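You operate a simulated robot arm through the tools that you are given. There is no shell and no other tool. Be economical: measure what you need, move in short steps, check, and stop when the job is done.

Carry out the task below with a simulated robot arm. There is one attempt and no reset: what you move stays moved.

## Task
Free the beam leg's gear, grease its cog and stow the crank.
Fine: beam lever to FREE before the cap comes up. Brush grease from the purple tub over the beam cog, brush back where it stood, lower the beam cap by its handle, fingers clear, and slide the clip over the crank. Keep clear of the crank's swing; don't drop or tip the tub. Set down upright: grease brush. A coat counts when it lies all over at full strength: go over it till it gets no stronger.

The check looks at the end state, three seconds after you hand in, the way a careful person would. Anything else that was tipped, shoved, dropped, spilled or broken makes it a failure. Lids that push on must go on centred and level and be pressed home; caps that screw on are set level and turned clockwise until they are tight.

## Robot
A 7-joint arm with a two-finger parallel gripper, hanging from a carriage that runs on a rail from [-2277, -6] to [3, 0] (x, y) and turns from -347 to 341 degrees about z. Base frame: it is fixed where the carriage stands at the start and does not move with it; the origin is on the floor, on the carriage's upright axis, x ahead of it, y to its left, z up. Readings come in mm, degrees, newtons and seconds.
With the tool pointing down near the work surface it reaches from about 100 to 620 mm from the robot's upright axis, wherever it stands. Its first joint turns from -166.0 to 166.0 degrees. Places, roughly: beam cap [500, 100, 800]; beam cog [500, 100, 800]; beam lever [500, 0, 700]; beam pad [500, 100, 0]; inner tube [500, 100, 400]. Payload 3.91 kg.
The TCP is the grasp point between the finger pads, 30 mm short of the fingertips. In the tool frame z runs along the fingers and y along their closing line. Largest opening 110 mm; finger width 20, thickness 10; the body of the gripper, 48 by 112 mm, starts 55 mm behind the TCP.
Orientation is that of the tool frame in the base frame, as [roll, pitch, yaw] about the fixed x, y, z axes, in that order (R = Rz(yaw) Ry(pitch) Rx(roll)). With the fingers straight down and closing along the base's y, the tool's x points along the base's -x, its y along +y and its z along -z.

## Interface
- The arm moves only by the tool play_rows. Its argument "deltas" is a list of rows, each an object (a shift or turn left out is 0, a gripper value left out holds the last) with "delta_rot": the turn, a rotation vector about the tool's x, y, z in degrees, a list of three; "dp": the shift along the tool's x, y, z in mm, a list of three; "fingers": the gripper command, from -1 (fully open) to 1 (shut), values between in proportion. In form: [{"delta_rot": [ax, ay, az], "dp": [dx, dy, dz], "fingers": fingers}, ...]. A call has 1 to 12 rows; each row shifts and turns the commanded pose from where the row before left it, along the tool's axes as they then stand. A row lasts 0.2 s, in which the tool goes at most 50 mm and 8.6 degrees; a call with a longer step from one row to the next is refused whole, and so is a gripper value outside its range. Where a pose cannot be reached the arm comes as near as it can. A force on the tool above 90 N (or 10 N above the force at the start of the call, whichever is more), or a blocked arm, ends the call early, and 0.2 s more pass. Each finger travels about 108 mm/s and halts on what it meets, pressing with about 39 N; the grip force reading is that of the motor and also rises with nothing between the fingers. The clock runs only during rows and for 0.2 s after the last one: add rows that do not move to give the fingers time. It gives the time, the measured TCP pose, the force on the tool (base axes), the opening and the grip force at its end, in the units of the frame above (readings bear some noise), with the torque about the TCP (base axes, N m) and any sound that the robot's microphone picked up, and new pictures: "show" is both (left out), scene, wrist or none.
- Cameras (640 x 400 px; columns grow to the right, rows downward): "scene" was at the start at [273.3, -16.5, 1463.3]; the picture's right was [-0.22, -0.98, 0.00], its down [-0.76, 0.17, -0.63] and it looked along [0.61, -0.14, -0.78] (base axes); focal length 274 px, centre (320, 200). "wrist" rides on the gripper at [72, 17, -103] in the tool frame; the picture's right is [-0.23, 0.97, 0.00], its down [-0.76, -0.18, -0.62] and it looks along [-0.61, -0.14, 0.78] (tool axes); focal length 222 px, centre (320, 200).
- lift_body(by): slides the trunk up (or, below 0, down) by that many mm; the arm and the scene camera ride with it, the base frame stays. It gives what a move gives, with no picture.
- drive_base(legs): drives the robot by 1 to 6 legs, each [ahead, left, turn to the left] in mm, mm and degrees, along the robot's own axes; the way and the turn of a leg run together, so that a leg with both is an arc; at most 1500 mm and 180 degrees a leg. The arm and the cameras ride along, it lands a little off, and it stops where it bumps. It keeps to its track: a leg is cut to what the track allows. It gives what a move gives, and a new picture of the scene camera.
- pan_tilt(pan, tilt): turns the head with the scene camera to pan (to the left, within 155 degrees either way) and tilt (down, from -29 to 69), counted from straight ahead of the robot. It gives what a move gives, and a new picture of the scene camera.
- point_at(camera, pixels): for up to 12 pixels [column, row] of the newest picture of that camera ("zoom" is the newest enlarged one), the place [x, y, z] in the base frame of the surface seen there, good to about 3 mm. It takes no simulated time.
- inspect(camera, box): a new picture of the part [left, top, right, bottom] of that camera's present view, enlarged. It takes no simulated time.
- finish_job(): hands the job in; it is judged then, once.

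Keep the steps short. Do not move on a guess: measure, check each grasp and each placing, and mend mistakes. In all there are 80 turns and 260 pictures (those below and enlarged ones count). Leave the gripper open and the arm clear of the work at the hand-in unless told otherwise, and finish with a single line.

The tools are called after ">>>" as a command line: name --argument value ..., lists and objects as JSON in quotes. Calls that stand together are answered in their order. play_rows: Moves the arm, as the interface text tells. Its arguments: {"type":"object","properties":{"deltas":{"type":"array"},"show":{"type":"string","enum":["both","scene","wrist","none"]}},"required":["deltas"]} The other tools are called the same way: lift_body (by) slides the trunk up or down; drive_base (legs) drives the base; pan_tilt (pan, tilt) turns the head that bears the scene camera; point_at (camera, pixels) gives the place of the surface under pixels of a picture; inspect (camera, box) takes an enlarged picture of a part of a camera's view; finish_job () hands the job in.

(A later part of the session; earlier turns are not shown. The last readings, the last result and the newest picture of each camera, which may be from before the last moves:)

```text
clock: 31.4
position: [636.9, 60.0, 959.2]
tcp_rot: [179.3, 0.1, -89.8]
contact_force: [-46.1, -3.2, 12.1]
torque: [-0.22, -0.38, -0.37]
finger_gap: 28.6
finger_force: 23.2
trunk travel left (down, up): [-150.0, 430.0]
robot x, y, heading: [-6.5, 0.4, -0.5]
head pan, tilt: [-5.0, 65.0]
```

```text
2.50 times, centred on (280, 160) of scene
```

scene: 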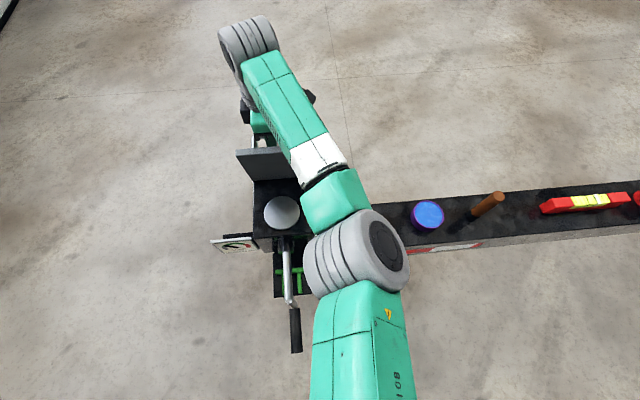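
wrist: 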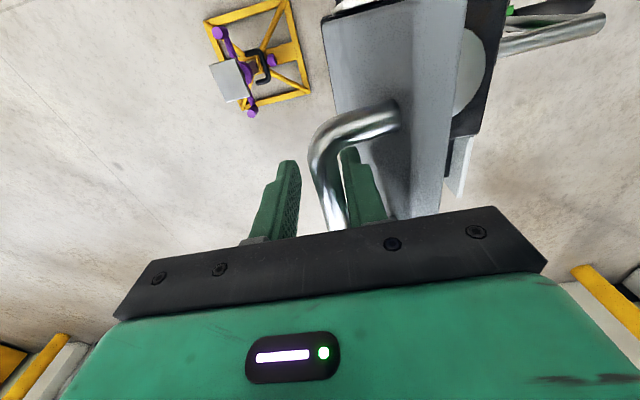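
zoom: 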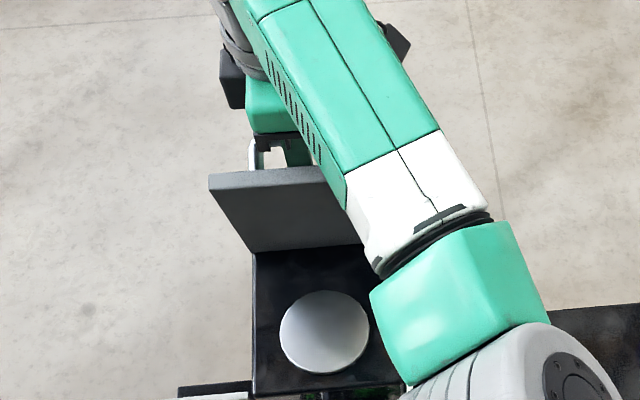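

Bar is at x≈630 (cap ≈80°, likely its stop). I'll ease back until neutral, then open slightly with the −x finger acting as a catch, to see whether the cap stays.

>>> play_rows --deltas '[{"dp": [0, 4, 0]}, {"dp": [0, 3, 0]}, {}, {"fingers": 0.6}, {}, {"fingers": 0.4}, {}]' --show "wrist"

>>> point_at --camera "wrist" --pixels '[[320, 160], [350, 120], [385, 60], [440, 100]]'

```text
clock: 33.0
position: [637.9, 60.8, 963.8]
tcp_rot: [179.8, 0.3, -90.0]
contact_force: [-3.0, -0.5, 1.6]
torque: [-0.01, 0.0, -0.01]
finger_gap: 34.3
finger_force: 1.4
trunk travel left (down, up): [-150.0, 430.0]
robot x, y, heading: [-3.4, -1.1, -0.6]
head pan, tilt: [-5.0, 65.0]
```

wrist: 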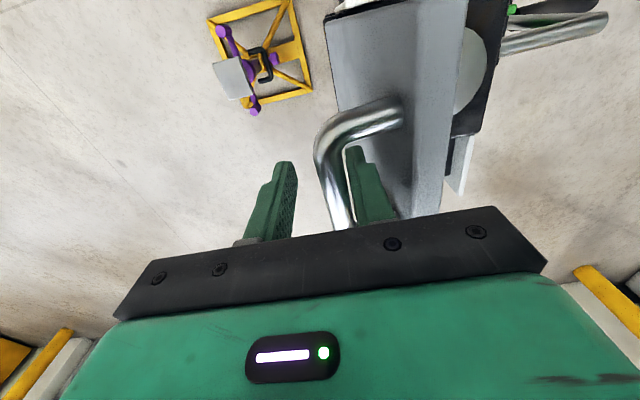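

```text
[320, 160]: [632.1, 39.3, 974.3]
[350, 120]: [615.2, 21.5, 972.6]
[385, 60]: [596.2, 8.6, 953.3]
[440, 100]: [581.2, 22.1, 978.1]
```

>>> play_rows --deltas '[{"fingers": 0.3}, {"fingers": 0.22}, {}, {}, {}]' --show "wrist"

>>> point_at --camera "wrist" --pixels '[[320, 160], [350, 120], [385, 60], [440, 100]]'

```text
clock: 34.2
position: [636.5, 60.6, 963.5]
tcp_rot: [179.8, 0.3, -89.8]
contact_force: [0.2, -0.5, -0.4]
torque: [0.03, 0.0, -0.01]
finger_gap: 42.8
finger_force: 0.1
trunk travel left (down, up): [-150.0, 430.0]
robot x, y, heading: [-7.9, -1.5, -0.7]
head pan, tilt: [-5.0, 65.0]
```

wrist: 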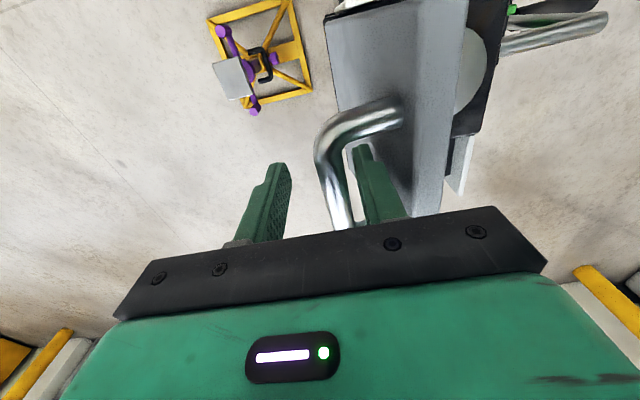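

```text
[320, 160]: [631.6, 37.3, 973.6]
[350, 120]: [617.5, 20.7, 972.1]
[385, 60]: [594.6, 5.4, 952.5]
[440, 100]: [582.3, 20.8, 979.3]
```

The cap stays open untouched. I'll withdraw straight up, then swing toward the brush.

>>> play_rows --deltas '[{"dp": [0, 0, -40]}, {"dp": [0, 0, -40]}, {"dp": [0, 0, -40]}, {"dp": [0, 20, -10]}, {"dp": [45, 20, 0]}, {"dp": [45, 20, 0]}, {"dp": [45, 20, 0]}, {"dp": [45, 20, 0]}, {"dp": [45, 20, 0]}, {"dp": [45, 0, 0], "fingers": -1}, {"dp": [45, 0, 0]}, {"dp": [45, 0, 0]}]' --show "both"

```text
clock: 36.8
position: [518.3, -298.1, 1091.7]
tcp_rot: [179.9, 0.3, -89.9]
contact_force: [-0.3, 0.5, -0.4]
torque: [0.01, 0.0, -0.02]
finger_gap: 110.1
finger_force: 0.0
trunk travel left (down, up): [-150.0, 430.0]
robot x, y, heading: [-7.5, 1.8, -0.7]
head pan, tilt: [-5.0, 65.0]
```

scene: 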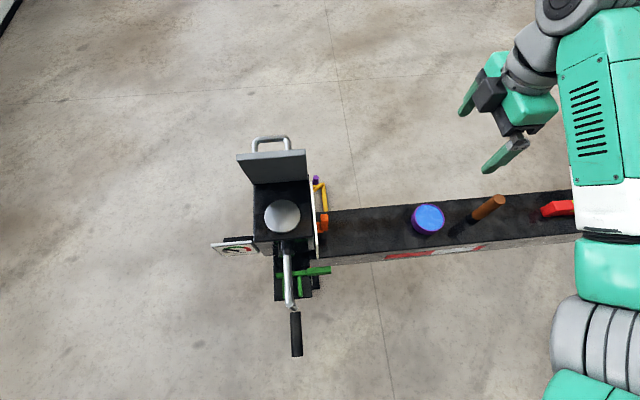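
wrist: 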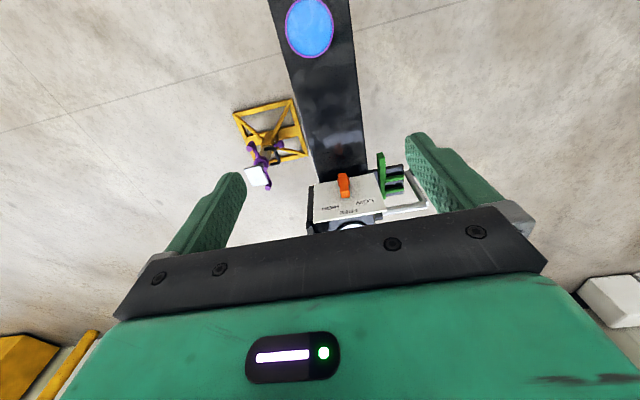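

Good. I'll enlarge the open gearbox and the brush and tub, and measure them.

>>> inspect --camera "scene" --box '[230, 120, 350, 260]'

>>> point_at --camera "scene" --pixels '[[282, 216], [266, 216], [298, 216], [282, 202], [282, 232], [260, 195], [305, 195], [256, 235], [305, 238], [268, 138], [248, 165], [275, 190]]'

>>> inspect --camera "scene" --box '[390, 180, 530, 260]'

>>> point_at --camera "zoom" --pixels '[[180, 175], [115, 175], [242, 175], [175, 115], [175, 235], [480, 90], [440, 130], [395, 170], [370, 195], [350, 225], [385, 195], [465, 110]]'

```text
2.86 times, centred on (290, 190) of scene
```

zoom: 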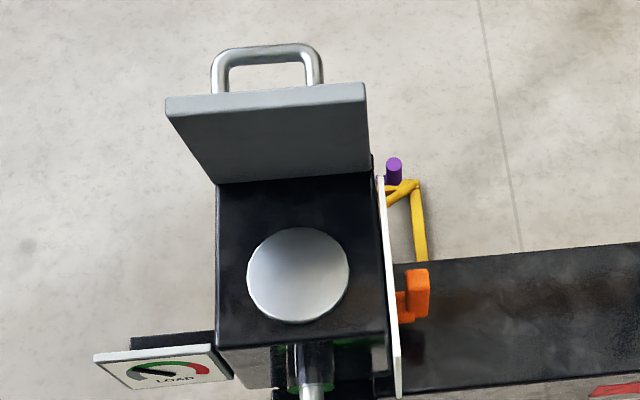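

```text
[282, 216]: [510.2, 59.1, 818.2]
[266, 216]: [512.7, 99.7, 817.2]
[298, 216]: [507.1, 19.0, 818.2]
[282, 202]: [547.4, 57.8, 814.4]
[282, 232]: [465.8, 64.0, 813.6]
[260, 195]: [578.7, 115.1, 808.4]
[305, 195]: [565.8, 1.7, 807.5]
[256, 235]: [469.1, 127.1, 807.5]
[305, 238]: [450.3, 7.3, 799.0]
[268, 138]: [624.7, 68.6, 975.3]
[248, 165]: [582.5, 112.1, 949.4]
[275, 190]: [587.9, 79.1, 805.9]
```

```text
4.57 times, centred on (460, 220) of scene
```

zoom: 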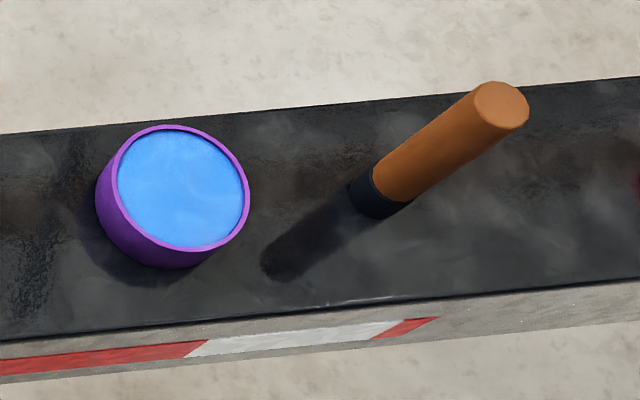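

```text
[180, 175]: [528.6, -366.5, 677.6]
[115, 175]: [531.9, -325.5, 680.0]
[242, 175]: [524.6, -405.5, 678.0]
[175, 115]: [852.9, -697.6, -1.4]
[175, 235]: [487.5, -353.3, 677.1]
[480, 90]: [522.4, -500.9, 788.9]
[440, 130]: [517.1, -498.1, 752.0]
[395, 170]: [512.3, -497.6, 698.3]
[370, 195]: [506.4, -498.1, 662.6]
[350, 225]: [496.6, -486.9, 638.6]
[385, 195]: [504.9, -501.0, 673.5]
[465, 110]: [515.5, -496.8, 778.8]
```

Brush stands near (518,−499), z 640–789; tub centre is about (526,−365) with grease at z≈677; cog is a disc of ≈82 mm centred at (510,59), top at z≈818. I'll move near the brush for a closer look.

>>> play_rows --deltas '[{"dp": [45, 0, 20]}, {"dp": [45, 0, 20]}, {"dp": [45, 0, 30]}, {"dp": [45, 0, 20]}, {"dp": [5, 0, 35]}]' --show "wrist"

>>> pan_tilt --pan -40 --tilt 50

```text
refused: row 3 steps farther than a row can; nothing moved
```

```text
clock: 37.8
position: [517.4, -298.3, 1091.1]
tcp_rot: [180.0, 0.4, -89.9]
contact_force: [-0.4, 0.2, -0.3]
torque: [0.01, 0.03, -0.01]
finger_gap: 109.9
finger_force: 0.1
trunk travel left (down, up): [-150.0, 430.0]
robot x, y, heading: [-4.6, -0.4, -0.4]
head pan, tilt: [-40.0, 50.0]
```

scene: 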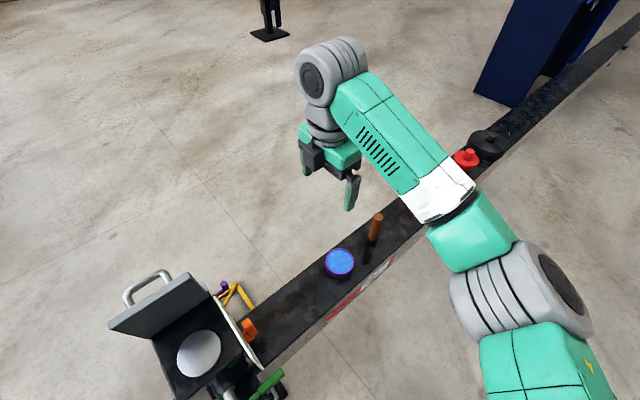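

>>> play_rows --deltas '[{"dp": [40, 0, 20]}, {"dp": [40, 0, 20]}, {"dp": [40, 0, 25]}, {"dp": [40, 0, 25]}, {"dp": [20, 0, 30]}]' --show "wrist"

>>> inspect --camera "scene" --box '[310, 200, 400, 280]'

>>> point_at --camera "zoom" --pixels '[[210, 265], [100, 265], [315, 265], [478, 95], [450, 175], [490, 175], [435, 225], [480, 235], [470, 165], [425, 290]]'

```text
clock: 39.0
position: [508.8, -471.0, 968.4]
tcp_rot: [180.0, 0.2, -89.7]
contact_force: [-0.4, -0.3, 0.0]
torque: [0.02, 0.0, 0.0]
finger_gap: 109.9
finger_force: 0.0
out of reach, approached as far as the arm can: row 5
trunk travel left (down, up): [-150.0, 430.0]
robot x, y, heading: [-6.7, -3.3, -0.3]
head pan, tilt: [-40.0, 50.0]
```

wrist: 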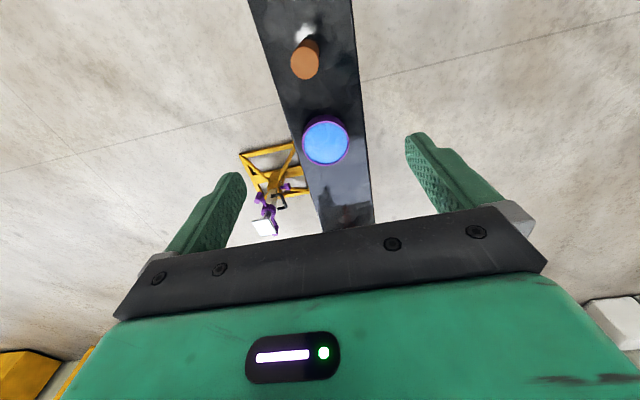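

```text
5.00 times, centred on (355, 240) of scene
```

zoom: 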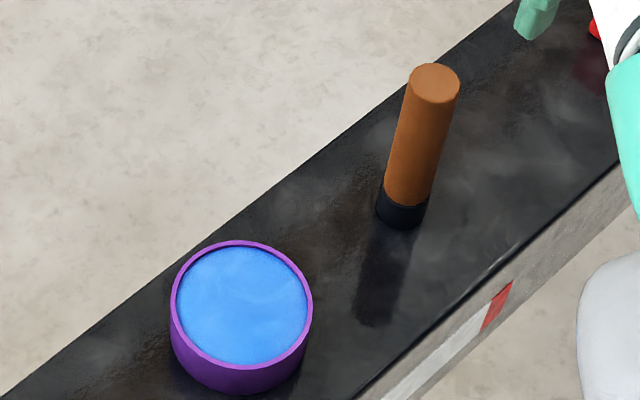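

```text
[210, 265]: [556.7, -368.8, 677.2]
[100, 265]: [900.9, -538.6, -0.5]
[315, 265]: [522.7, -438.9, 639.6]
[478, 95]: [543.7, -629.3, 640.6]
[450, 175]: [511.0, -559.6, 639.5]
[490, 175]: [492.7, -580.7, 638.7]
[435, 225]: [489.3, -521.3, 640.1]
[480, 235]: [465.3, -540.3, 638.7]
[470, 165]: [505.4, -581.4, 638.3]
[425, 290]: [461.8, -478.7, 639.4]
```

The brush is about 718 mm from the axis, too far for a vertical gripper, so I'll use a gripper tilted outward 45°. First I'll retreat inward and turn the yaw to face the brush.

>>> play_rows --deltas '[{"dp": [-30, 36, -10]}, {"dp": [-30, 36, -11]}, {"dp": [-30, 36, -11]}, {"delta_rot": [0, 0, 8.5]}, {"delta_rot": [0, 0, 8.5]}, {"delta_rot": [0, 0, 8.5]}, {"delta_rot": [0, 0, 8.5]}, {"delta_rot": [0, 0, 8.5]}, {"delta_rot": [0, 0, 8.5]}, {"delta_rot": [0, 0, 8.5]}, {"delta_rot": [0, 0, 8.5]}]' --show "none"

>>> play_rows --deltas '[{"delta_rot": [0, 0, 8.25]}, {"delta_rot": [0, 0, 8.25]}, {"delta_rot": [0, 0, 8.25]}, {"delta_rot": [0, 0, 8.25]}, {"delta_rot": [0, 0, 8.25]}, {"delta_rot": [0, 0, 8.25]}, {"delta_rot": [0, 0, 8.25]}, {"delta_rot": [0, 0, 8.25]}]' --show "both"

```text
clock: 41.4
position: [402.5, -383.4, 1004.3]
tcp_rot: [179.6, 0.0, -158.0]
contact_force: [1.1, -0.5, -0.3]
torque: [0.02, 0.0, 0.01]
finger_gap: 110.0
finger_force: 0.0
trunk travel left (down, up): [-150.0, 430.0]
robot x, y, heading: [-5.6, -1.4, -0.5]
head pan, tilt: [-40.0, 50.0]
```

```text
clock: 43.2
position: [401.8, -382.5, 1004.4]
tcp_rot: [179.7, -0.3, 135.9]
contact_force: [-0.4, -0.4, -0.2]
torque: [-0.02, 0.01, -0.02]
finger_gap: 109.7
finger_force: 0.1
trunk travel left (down, up): [-150.0, 430.0]
robot x, y, heading: [-6.5, -0.5, -0.3]
head pan, tilt: [-40.0, 50.0]
```

scene: 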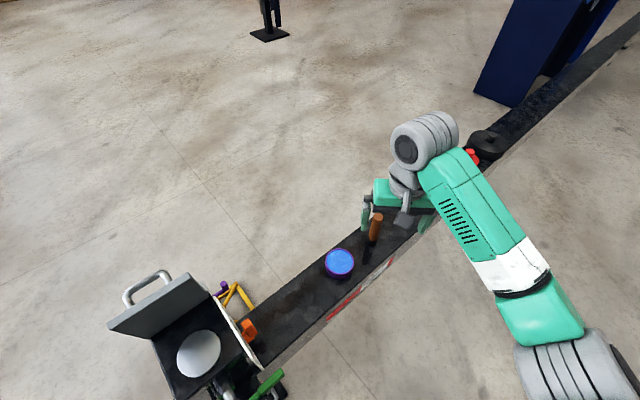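
wrist: 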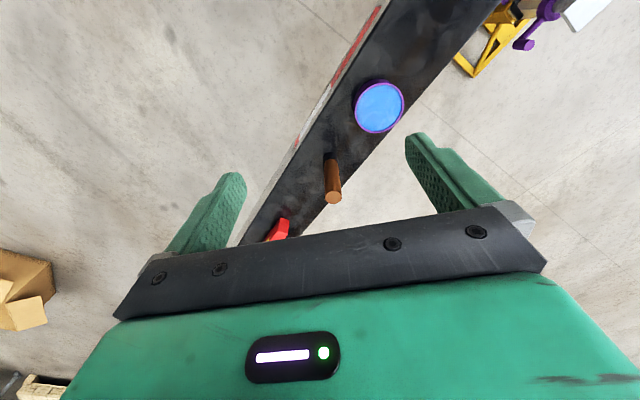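

>>> inspect --camera "wrist" --box '[300, 70, 420, 220]'

>>> point_at --camera "wrist" --pixels '[[334, 197], [330, 197], [339, 197], [332, 180], [326, 180], [338, 180], [331, 165], [326, 170], [330, 158], [379, 108], [357, 105], [402, 108]]'

```text
2.67 times, centred on (360, 145) of wrist
```

zoom: 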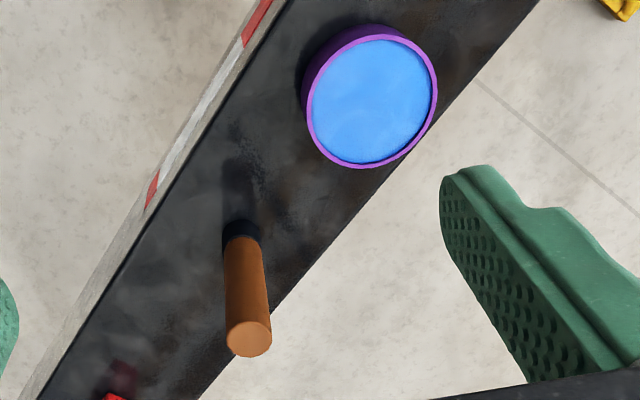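

```text
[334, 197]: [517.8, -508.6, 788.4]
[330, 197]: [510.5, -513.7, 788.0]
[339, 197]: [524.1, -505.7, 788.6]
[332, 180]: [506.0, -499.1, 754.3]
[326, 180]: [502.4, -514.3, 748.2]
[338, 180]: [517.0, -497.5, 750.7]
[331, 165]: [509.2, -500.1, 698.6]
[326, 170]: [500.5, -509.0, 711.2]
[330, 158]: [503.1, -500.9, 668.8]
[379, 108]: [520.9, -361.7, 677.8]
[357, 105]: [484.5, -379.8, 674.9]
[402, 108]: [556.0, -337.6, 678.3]
```

Brush top centre is (518,−508.6,788). I'll tilt the gripper 45° outward and move to a standoff 90 mm short of the handle.

>>> play_rows --deltas '[{"delta_rot": [0, -7.5, 0]}, {"delta_rot": [0, -7.5, 0]}, {"delta_rot": [0, -7.5, 0]}, {"delta_rot": [0, -7.5, 0]}, {"delta_rot": [0, -7.5, 0]}, {"delta_rot": [0, -7.5, 0]}, {"dp": [14, -2, 44]}, {"dp": [14, -2, 44]}, {"dp": [14, -2, 44]}, {"dp": [14, -2, 44]}, {"dp": [14, -2, 44]}]' --show "both"

```text
clock: 45.6
position: [470.8, -462.8, 798.0]
tcp_rot: [179.8, 44.7, 136.0]
contact_force: [0.2, 0.0, -0.5]
torque: [0.0, -0.01, 0.01]
finger_gap: 110.1
finger_force: 0.1
trunk travel left (down, up): [-150.0, 430.0]
robot x, y, heading: [-5.1, 3.2, -0.5]
head pan, tilt: [-40.0, 50.0]
```

scene: 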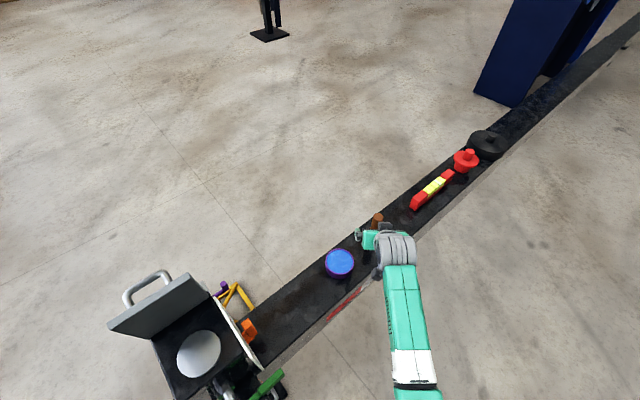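
wrist: 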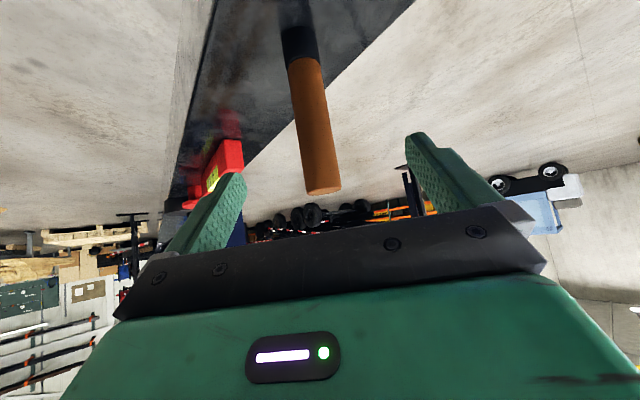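

>>> point_at --camera "wrist" --pixels '[[322, 188], [299, 130], [312, 130], [326, 130], [291, 70], [305, 70], [320, 70], [285, 45], [300, 45], [315, 45], [298, 25], [310, 165]]'

```text
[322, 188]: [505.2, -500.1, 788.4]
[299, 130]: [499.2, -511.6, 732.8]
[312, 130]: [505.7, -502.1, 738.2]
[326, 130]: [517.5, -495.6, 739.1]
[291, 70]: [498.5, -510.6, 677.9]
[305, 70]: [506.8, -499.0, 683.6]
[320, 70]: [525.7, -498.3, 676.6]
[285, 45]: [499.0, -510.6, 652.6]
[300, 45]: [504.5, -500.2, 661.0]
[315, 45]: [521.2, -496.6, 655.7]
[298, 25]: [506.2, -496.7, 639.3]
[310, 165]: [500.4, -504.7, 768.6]
```

Aligned within 2.4 mm. I'll advance 90 mm along the tool axis.

>>> play_rows --deltas '[{"dp": [0, -2.4, 30]}, {"dp": [0, 0, 30]}, {"dp": [0, 0, 30]}, {}]' --show "both"

```text
clock: 46.6
position: [514.6, -506.0, 736.3]
tcp_rot: [179.8, 44.7, 136.0]
contact_force: [-0.2, -0.7, 0.3]
torque: [0.06, 0.01, 0.01]
finger_gap: 109.9
finger_force: 0.0
trunk travel left (down, up): [-150.0, 430.0]
robot x, y, heading: [-10.4, -1.8, -0.3]
head pan, tilt: [-40.0, 50.0]
```

scene: 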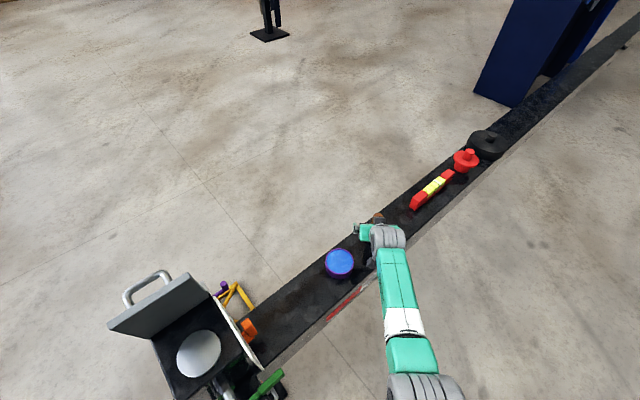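
wrist: 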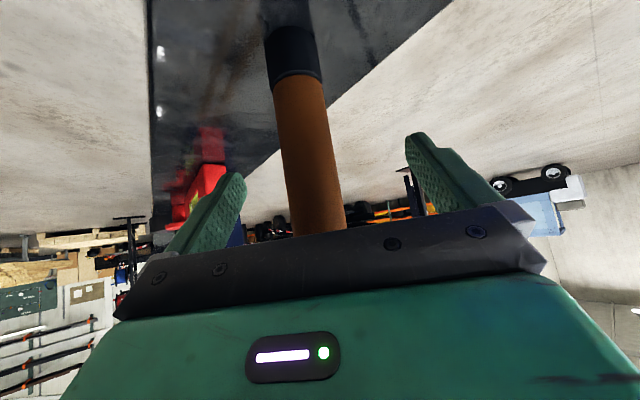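

>>> point_at --camera "wrist" --pixels '[[284, 150], [308, 150], [330, 150], [290, 195], [316, 195], [340, 195]]'

```text
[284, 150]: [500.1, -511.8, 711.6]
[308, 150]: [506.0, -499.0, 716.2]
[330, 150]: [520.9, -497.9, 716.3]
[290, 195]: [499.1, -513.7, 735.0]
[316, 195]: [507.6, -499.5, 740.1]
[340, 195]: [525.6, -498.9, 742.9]
```

Brush centre is 2 mm to the side; I'll correct that and close slowly.

>>> play_rows --deltas '[{"dp": [0, -2, 0], "fingers": -0.5}, {"fingers": 0}, {"fingers": 0.3}, {"fingers": 0.45}, {"fingers": 0.55}, {"fingers": 0.7}, {}, {}]' --show "both"

```text
clock: 48.4
position: [513.8, -508.3, 734.6]
tcp_rot: [179.9, 44.7, 136.0]
contact_force: [0.2, 0.2, 1.3]
torque: [0.0, 0.02, 0.01]
finger_gap: 30.0
finger_force: 39.4
trunk travel left (down, up): [-150.0, 430.0]
robot x, y, heading: [-6.0, -0.9, -0.6]
head pan, tilt: [-40.0, 50.0]
```

scene: 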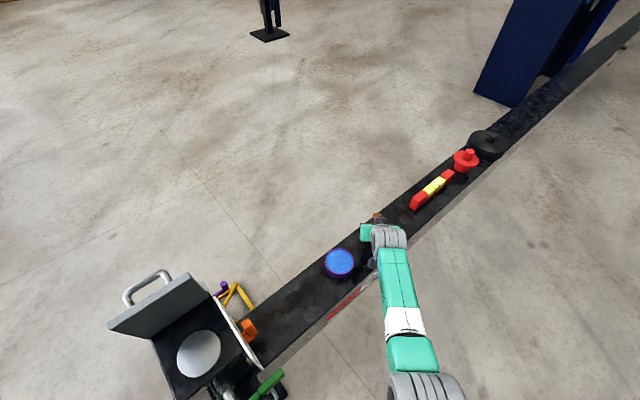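
wrist: 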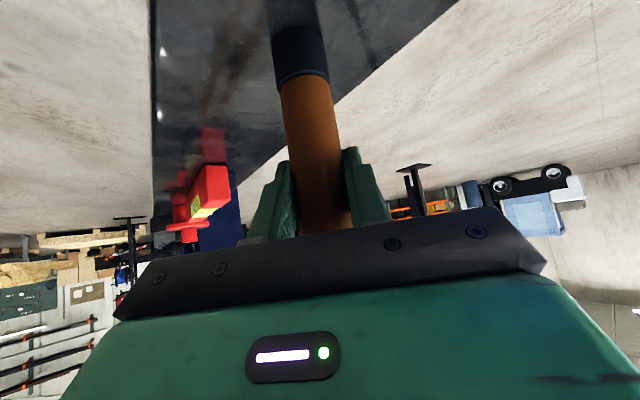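

Gripped (30 mm, 39 N). I'll record the home TCP as (513.8,−508.3,734.6), lift 75 mm and carry it over the tub.

>>> play_rows --deltas '[{"dp": [-10, 0, -10]}, {"dp": [-21.5, 0, -21.5]}, {"dp": [-21.5, 0, -21.5]}, {"dp": [16.5, 27.8, -16.5]}, {"dp": [16.5, 27.8, -16.5]}, {"dp": [16.5, 27.8, -16.5]}, {"dp": [16.5, 27.8, -16.5]}, {}]' --show "both"

>>> inspect --camera "wrist" --box '[180, 0, 460, 230]'

```text
clock: 50.2
position: [523.7, -366.3, 810.8]
tcp_rot: [179.8, 44.7, 135.8]
contact_force: [-0.6, 1.6, -0.7]
torque: [-0.01, 0.0, 0.0]
finger_gap: 30.0
finger_force: 39.1
trunk travel left (down, up): [-150.0, 430.0]
robot x, y, heading: [-5.7, -3.6, -0.7]
head pan, tilt: [-40.0, 50.0]
```

scene: 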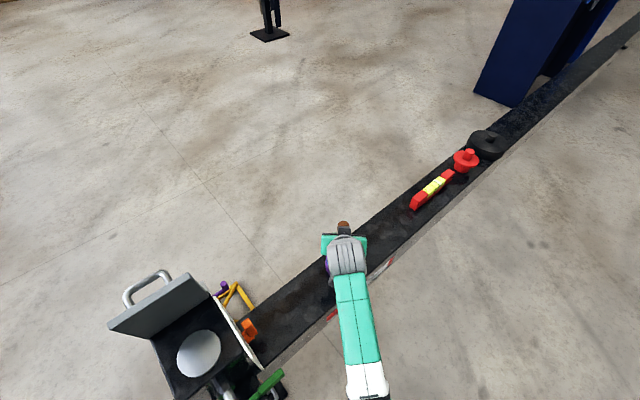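
wrist: 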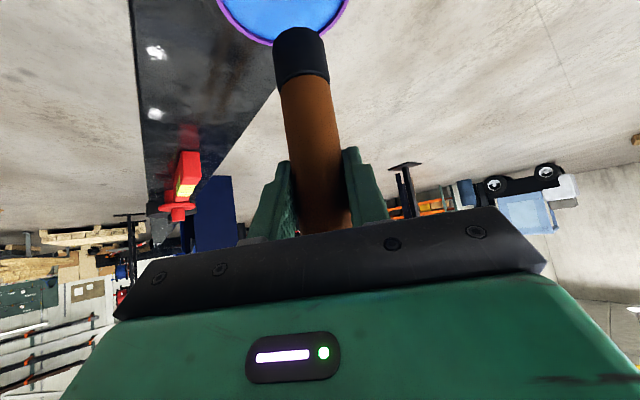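

```text
1.74 times, centred on (320, 115) of wrist
```

zoom: 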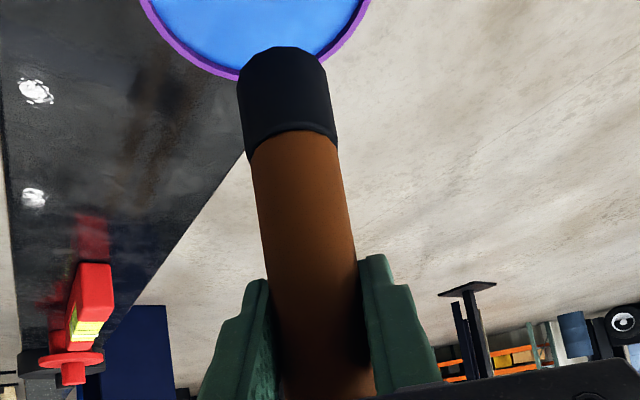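

Brush is centred over the tub. I'll lower it about 6 mm into the grease.

>>> play_rows --deltas '[{"dp": [10, 0, 10]}, {"dp": [10, 0, 10]}, {"dp": [8, 0, 8]}, {"dp": [4, 0, 4]}, {}, {}]' --show "wrist"

>>> inspect --camera "wrist" --box '[180, 0, 460, 200]'

```text
clock: 51.6
position: [527.3, -367.6, 767.0]
tcp_rot: [179.8, 45.2, 135.8]
contact_force: [-3.3, -0.2, 34.2]
torque: [-0.15, 0.23, -0.03]
finger_gap: 30.2
finger_force: 38.7
trunk travel left (down, up): [-150.0, 430.0]
robot x, y, heading: [-6.7, -0.7, -0.6]
head pan, tilt: [-40.0, 50.0]
```

wrist: 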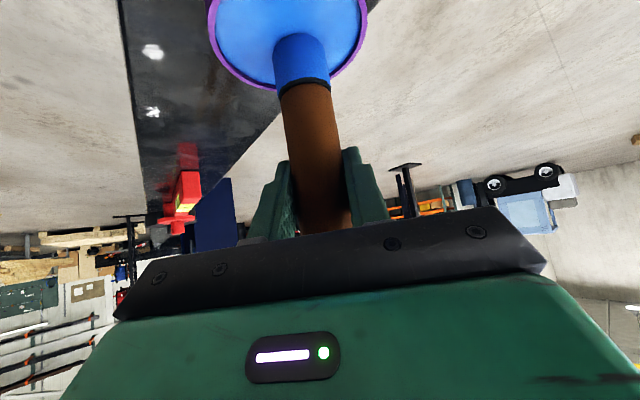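

```text
2.00 times, centred on (320, 100) of wrist
```

zoom: 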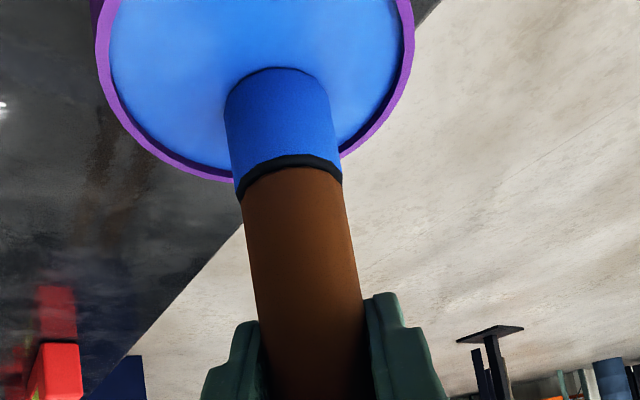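

The head is now blue with grease. I'll lift out and carry it high toward the gearbox, turning the tool to azimuth 0 midway.

>>> play_rows --deltas '[{"dp": [-10, 0, -10]}, {"dp": [-29, 0, -29]}, {"dp": [-29, 0, -29]}, {"dp": [-29, 0, -29]}, {"dp": [-29, 0, -29]}, {"dp": [22, 29.2, -22]}, {"dp": [22, 29.2, -22]}, {"dp": [22, 29.2, -22]}, {"dp": [22, 29.2, -22]}, {"dp": [22, 29.2, -22]}]' --show "scene"

>>> play_rows --deltas '[{"delta_rot": [-5.66, 0, -5.66]}, {"delta_rot": [-5.66, 0, -5.66]}, {"delta_rot": [-5.66, 0, -5.66]}, {"delta_rot": [-5.66, 0, -5.66]}, {"delta_rot": [-5.66, 0, -5.66]}, {"delta_rot": [-2.8, 0, -2.8]}]' --show "scene"

```text
clock: 53.8
position: [516.1, -148.6, 945.1]
tcp_rot: [179.7, 44.7, 135.9]
contact_force: [0.2, 0.2, -1.1]
torque: [0.02, -0.01, -0.01]
finger_gap: 30.0
finger_force: 39.1
trunk travel left (down, up): [-150.0, 430.0]
robot x, y, heading: [-5.7, 2.3, -0.4]
head pan, tilt: [-40.0, 50.0]
```

scene: 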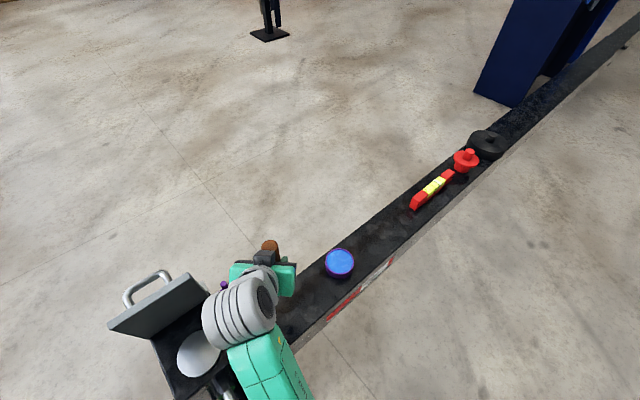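

```text
clock: 55.2
position: [514.3, -153.0, 944.7]
tcp_rot: [179.6, 44.9, 179.9]
contact_force: [0.7, -0.1, -0.8]
torque: [0.02, -0.02, -0.02]
finger_gap: 29.9
finger_force: 38.3
trunk travel left (down, up): [-150.0, 430.0]
robot x, y, heading: [-8.0, -1.5, -0.6]
head pan, tilt: [-40.0, 50.0]
```

scene: 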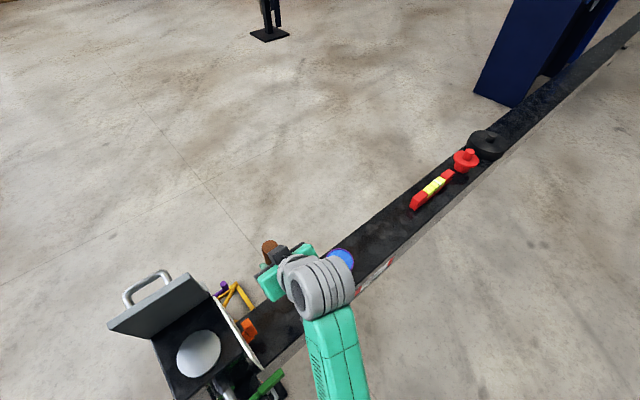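

Now oriented straight ahead. I'll move above the cog centre.

>>> play_rows --deltas '[{"dp": [2.8, 42.4, -2.8]}, {"dp": [0, 42.4, 0]}, {"dp": [0, 42.4, 0]}, {"dp": [0, 42.4, 0]}, {"dp": [0, 42.4, 0]}, {"dp": [8.5, 0, 8.5]}, {"dp": [8.5, 0, 8.5]}]' --show "both"

>>> inspect --camera "wrist" --box '[180, 0, 460, 200]'

```text
clock: 56.8
position: [508.9, 58.5, 921.1]
tcp_rot: [179.7, 45.0, 179.8]
contact_force: [1.0, 0.1, -1.1]
torque: [0.0, 0.01, 0.0]
finger_gap: 30.1
finger_force: 39.0
trunk travel left (down, up): [-150.0, 430.0]
robot x, y, heading: [-11.2, -2.5, -0.5]
head pan, tilt: [-40.0, 50.0]
```

scene: 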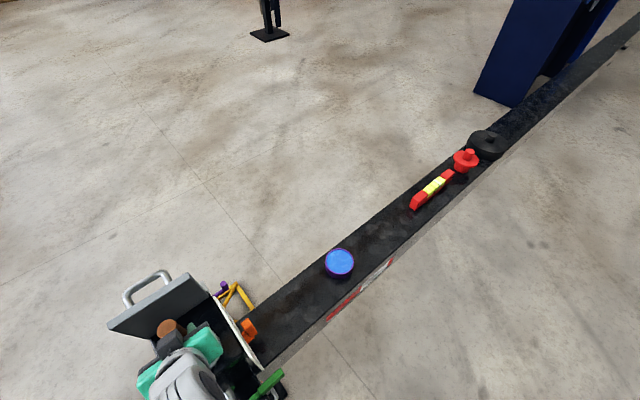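
wrist: 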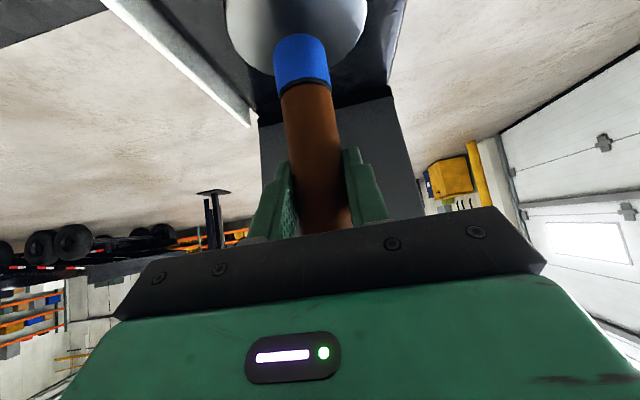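

```text
2.00 times, centred on (320, 100) of wrist
```

zoom: 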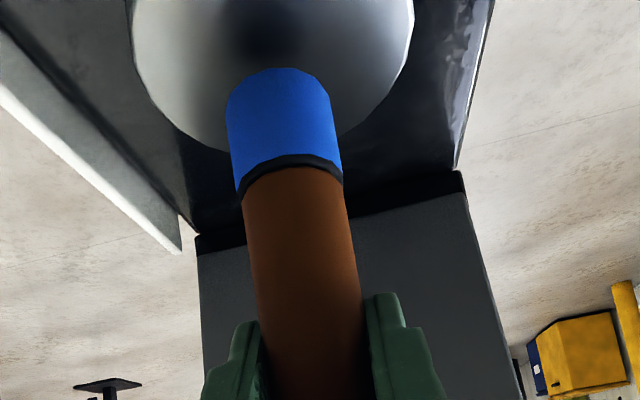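

Centred over the disc. I'll lower gently to contact.

>>> play_rows --deltas '[{"dp": [3, 0, 3]}, {"dp": [1.5, 0, 1.5]}, {"dp": [1.5, 0, 1.5]}, {}]' --show "wrist"

```text
clock: 57.8
position: [508.3, 59.0, 910.7]
tcp_rot: [179.7, 44.9, 179.8]
contact_force: [-0.2, -1.2, -0.8]
torque: [0.0, 0.02, -0.02]
finger_gap: 29.8
finger_force: 38.5
trunk travel left (down, up): [-150.0, 430.0]
robot x, y, heading: [-8.6, -1.8, -0.4]
head pan, tilt: [-40.0, 50.0]
```

wrist: 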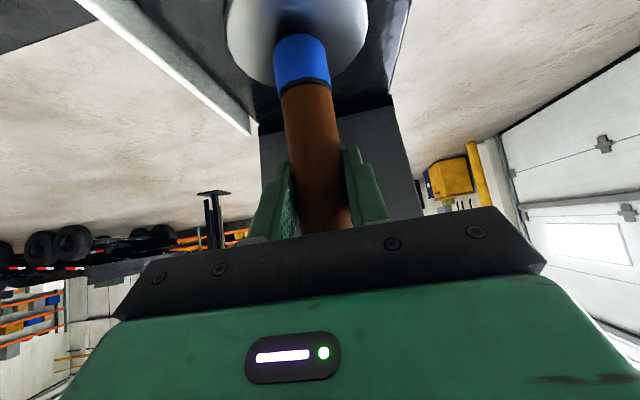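

>>> play_rows --deltas '[{"dp": [1.4, 0, 1.4]}, {}, {"dp": [1, 0, 1]}, {}]' --show "wrist"

```text
clock: 58.8
position: [509.0, 59.8, 908.7]
tcp_rot: [179.6, 44.9, 179.8]
contact_force: [0.2, -0.3, 0.2]
torque: [-0.03, 0.02, 0.0]
finger_gap: 30.1
finger_force: 38.8
trunk travel left (down, up): [-150.0, 430.0]
robot x, y, heading: [-6.2, 1.6, -0.4]
head pan, tilt: [-40.0, 50.0]
```

wrist: 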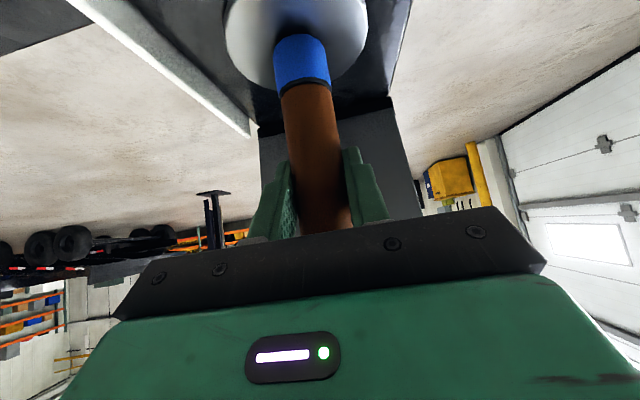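

>>> play_rows --deltas '[{"dp": [1.4, 0, 1.4]}, {}, {"dp": [1, 0, 1]}, {}, {"dp": [0.8, 0, 0.8]}, {}]' --show "wrist"

>>> inspect --camera "wrist" --box '[220, 0, 380, 100]'

```text
clock: 60.2
position: [508.5, 59.9, 904.9]
tcp_rot: [179.6, 44.9, 179.8]
contact_force: [-0.8, 0.2, 2.0]
torque: [-0.06, 0.02, 0.0]
finger_gap: 30.1
finger_force: 39.0
trunk travel left (down, up): [-150.0, 430.0]
robot x, y, heading: [-12.3, 3.0, -0.6]
head pan, tilt: [-40.0, 50.0]
```

wrist: 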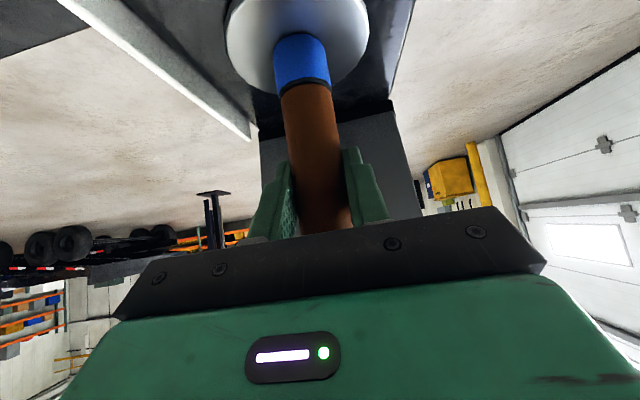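

```text
4.00 times, centred on (300, 50) of wrist
```

zoom: 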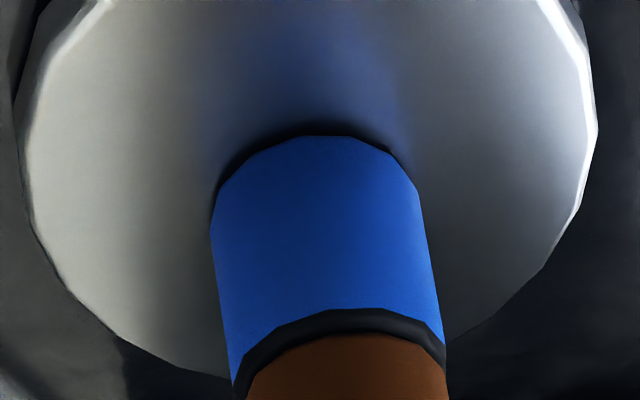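

Contact begins at TCP z≈905 (brush bottom is 87 mm below TCP). I'll press ~1.5 mm and sweep a ring of radius 27.

>>> play_rows --deltas '[{"dp": [1.1, 0, 1.1]}, {"dp": [-10, 0, 10]}, {"dp": [-10, 0, 10]}, {"dp": [2.55, 13.5, -2.55]}, {"dp": [7, 9.9, -7]}, {"dp": [9.55, 3.6, -9.55]}, {"dp": [9.55, -3.6, -9.55]}, {"dp": [7, -9.9, -7]}, {"dp": [2.55, -13.5, -2.55]}, {"dp": [-2.55, -13.5, 2.55]}, {"dp": [-7, -9.9, 7]}, {"dp": [-9.55, -3.6, 9.55]}]' --show "wrist"

>>> inspect --camera "wrist" --box '[200, 0, 420, 140]'

```text
clock: 62.8
position: [510.5, 32.4, 904.1]
tcp_rot: [179.5, 45.0, 179.6]
contact_force: [-7.2, 3.8, 31.2]
torque: [0.17, 0.14, 0.05]
finger_gap: 30.1
finger_force: 39.2
trunk travel left (down, up): [-150.0, 430.0]
robot x, y, heading: [-6.5, 1.4, -0.5]
head pan, tilt: [-40.0, 50.0]
```

wrist: 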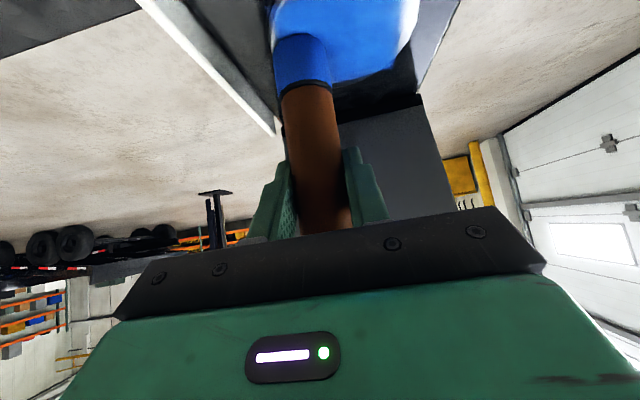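

```text
2.86 times, centred on (310, 70) of wrist
```

zoom: 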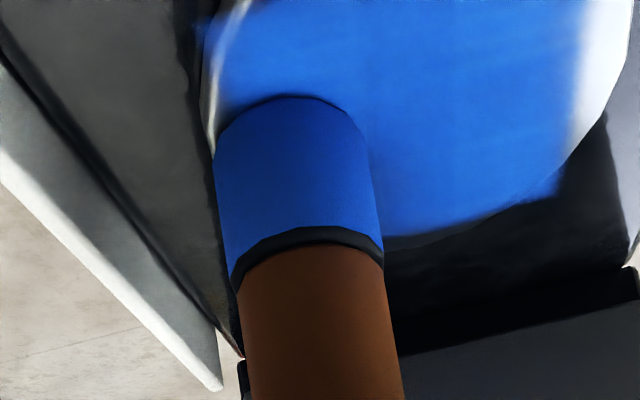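

Coating is going on. I'll finish this ring, then do a wider ring of radius 33, easing pressure slightly.

>>> play_rows --deltas '[{"dp": [-10, 3.6, 9]}, {"dp": [-7, 9.9, 7]}, {"dp": [-2.55, 13.5, 2.55]}, {"dp": [-4.2, 0, 4.2]}, {"dp": [3.1, 16.5, -3.1]}, {"dp": [8.55, 12.1, -8.55]}, {"dp": [11.7, 4.4, -11.7]}, {"dp": [11.7, -4.4, -11.7]}, {"dp": [8.55, -12.1, -8.55]}, {"dp": [3.1, -16.5, -3.1]}, {"dp": [-3.1, -16.5, 3.1]}, {"dp": [-8.55, -12.1, 8.55]}]' --show "wrist"

>>> inspect --camera "wrist" --box '[200, 0, 420, 140]'

```text
clock: 65.4
position: [493.7, 32.6, 903.2]
tcp_rot: [179.6, 45.0, 179.8]
contact_force: [-0.2, -0.2, -0.8]
torque: [0.02, 0.0, -0.01]
finger_gap: 29.7
finger_force: 39.3
trunk travel left (down, up): [-150.0, 430.0]
robot x, y, heading: [-5.2, -1.5, -0.5]
head pan, tilt: [-40.0, 50.0]
```

wrist: 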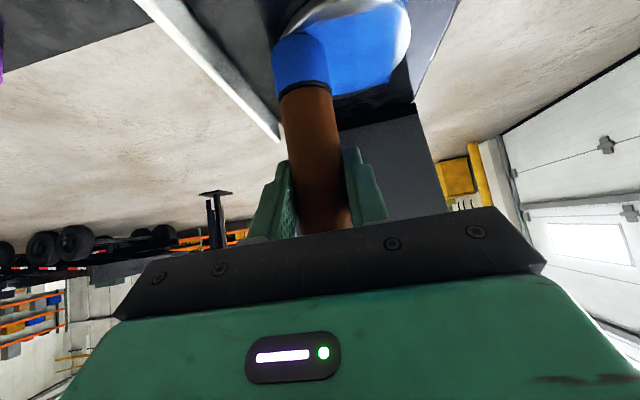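

```text
2.86 times, centred on (310, 70) of wrist
```

zoom: 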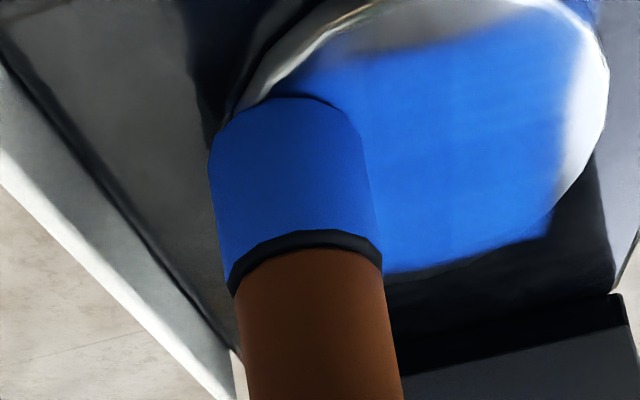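

Force fell to zero, so the brush slid up slightly in the grip and the wide ring didn't touch. The edges toward −x, +y and −y remain bare. I'll lower until contact here.

>>> play_rows --deltas '[{"dp": [1.9, -2.5, -1.9]}, {"dp": [0.7, 0, 0.7]}, {}]' --show "none"

>>> play_rows --deltas '[{"dp": [0.7, 0, 0.7]}, {}]' --show "none"

>>> play_rows --deltas '[{"dp": [0.7, 0, 0.7]}, {}]' --show "none"

```text
clock: 66.2
position: [490.9, 28.8, 902.4]
tcp_rot: [179.5, 44.9, 179.8]
contact_force: [0.2, 0.0, 0.6]
torque: [0.01, 0.03, 0.0]
finger_gap: 30.2
finger_force: 38.2
trunk travel left (down, up): [-150.0, 430.0]
robot x, y, heading: [-9.6, 3.8, -0.4]
head pan, tilt: [-40.0, 50.0]
```

```text
clock: 66.8
position: [490.5, 29.5, 901.7]
tcp_rot: [179.6, 45.0, 179.7]
contact_force: [-3.7, -0.2, 9.8]
torque: [-0.04, 0.13, 0.01]
finger_gap: 29.9
finger_force: 38.8
trunk travel left (down, up): [-150.0, 430.0]
robot x, y, heading: [-6.7, 2.8, -0.3]
head pan, tilt: [-40.0, 50.0]
```

```text
clock: 67.4
position: [491.6, 29.6, 902.3]
tcp_rot: [179.5, 45.0, 179.7]
contact_force: [-4.8, -0.8, 18.1]
torque: [-0.09, 0.11, -0.02]
finger_gap: 30.1
finger_force: 38.9
trunk travel left (down, up): [-150.0, 430.0]
robot x, y, heading: [-2.8, 4.4, -0.6]
head pan, tilt: [-40.0, 50.0]
```

Contact at 18 N. I'll sweep the outer ring slowly (radius 34).

>>> play_rows --deltas '[{"dp": [-5.8, -3.4, 5.8]}, {"dp": [-6.2, -1.2, 6.2]}, {"dp": [-6.2, 1.2, 6.2]}, {"dp": [-5.8, 3.4, 5.8]}, {"dp": [-4.95, 5.4, 4.95]}, {"dp": [-3.8, 7, 3.8]}, {"dp": [-2.4, 8.2, 2.4]}, {"dp": [-0.85, 8.8, 0.85]}, {"dp": [0.85, 8.8, -0.85]}, {"dp": [2.4, 8.2, -2.4]}, {"dp": [3.8, 7, -3.8]}, {"dp": [4.95, 5.4, -4.95]}]' --show "none"

>>> play_rows --deltas '[{"dp": [5.8, 3.4, -5.8]}, {"dp": [6.2, 1.2, -6.2]}, {"dp": [6.2, -1.2, -6.2]}, {"dp": [5.8, -3.4, -5.8]}, {"dp": [4.95, -5.4, -4.95]}, {"dp": [3.8, -7, -3.8]}, {"dp": [2.4, -8.2, -2.4]}, {"dp": [0.85, -8.8, -0.85]}, {"dp": [-0.85, -8.8, 0.85]}, {"dp": [-2.4, -8.2, 2.4]}, {"dp": [-3.8, -7, 3.8]}, {"dp": [-4.95, -5.4, 4.95]}]' --show "wrist"

>>> inspect --camera "wrist" --box '[200, 0, 420, 140]'

```text
clock: 70.0
position: [525.4, 87.1, 901.9]
tcp_rot: [179.4, 45.0, 179.8]
contact_force: [4.2, -2.1, 14.2]
torque: [-0.18, -0.61, -0.03]
finger_gap: 30.3
finger_force: 39.2
trunk travel left (down, up): [-150.0, 430.0]
robot x, y, heading: [-9.5, -0.1, -0.5]
head pan, tilt: [-40.0, 50.0]
```

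```text
clock: 72.6
position: [490.9, 28.3, 901.5]
tcp_rot: [179.4, 45.0, 179.7]
contact_force: [-7.1, 6.1, 32.3]
torque: [0.43, 0.16, 0.05]
finger_gap: 30.2
finger_force: 38.9
trunk travel left (down, up): [-150.0, 430.0]
robot x, y, heading: [-8.8, 2.4, -0.4]
head pan, tilt: [-40.0, 50.0]
```

wrist: 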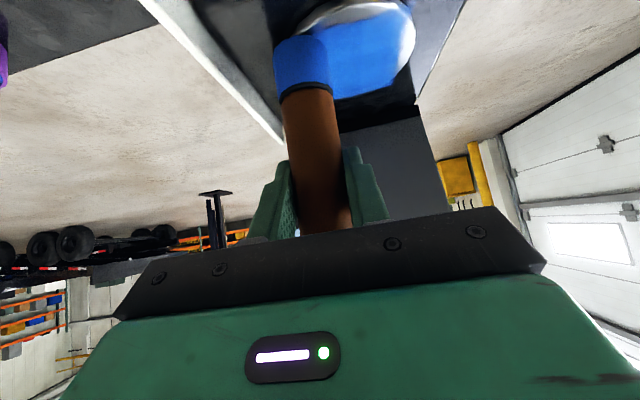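

```text
2.86 times, centred on (310, 70) of wrist
```

zoom: 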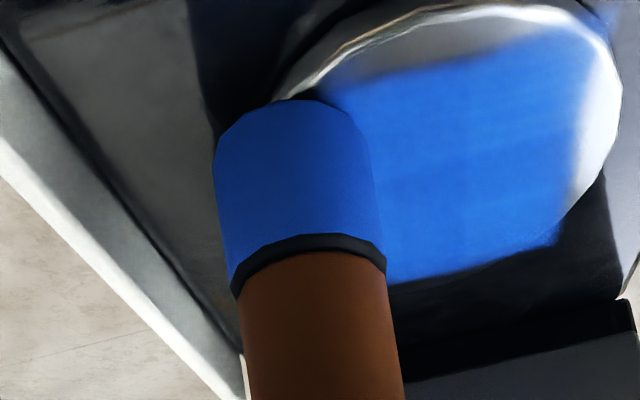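

The coated area has straight borders, so it looks like a square patch. I'll lift off, move aside to −y, and check from above.

>>> play_rows --deltas '[{"dp": [-10, 0, -10]}, {"dp": [-22, 0, -22]}, {"dp": [0, -45, 0]}, {"dp": [0, -45, 0]}, {"dp": [0, -45, 0]}, {"dp": [0, -45, 0]}, {"dp": [0, -45, 0]}]' --show "none"

>>> pan_tilt --pan 5 --tilt 65

>>> inspect --camera "scene" --box '[270, 150, 390, 250]'

```text
clock: 74.2
position: [489.0, -195.2, 949.5]
tcp_rot: [179.7, 44.9, 179.9]
contact_force: [0.1, -1.6, -1.0]
torque: [0.0, -0.01, -0.04]
finger_gap: 30.0
finger_force: 38.5
trunk travel left (down, up): [-150.0, 430.0]
robot x, y, heading: [-5.6, 0.1, -0.7]
head pan, tilt: [-40.0, 50.0]
```

```text
clock: 75.3
position: [488.4, -195.3, 948.1]
tcp_rot: [179.6, 44.9, 179.8]
contact_force: [1.2, -0.3, -1.3]
torque: [0.0, 0.0, 0.0]
finger_gap: 30.0
finger_force: 39.2
trunk travel left (down, up): [-150.0, 430.0]
robot x, y, heading: [-6.4, -0.4, -0.3]
head pan, tilt: [5.0, 65.0]
```

scene: 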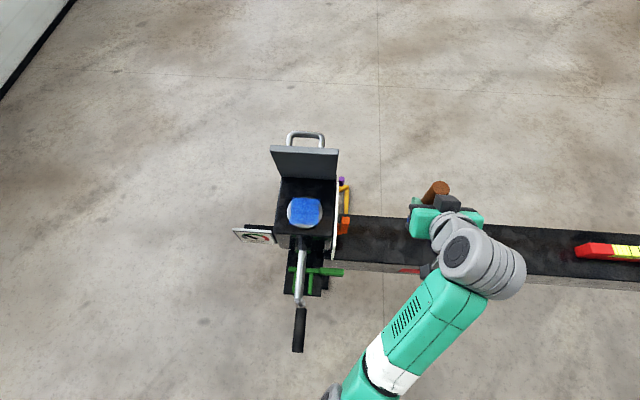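

```text
4.00 times, centred on (330, 200) of scene
```

zoom: 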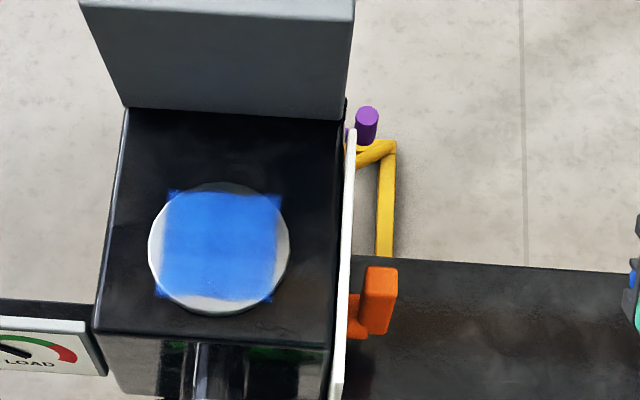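

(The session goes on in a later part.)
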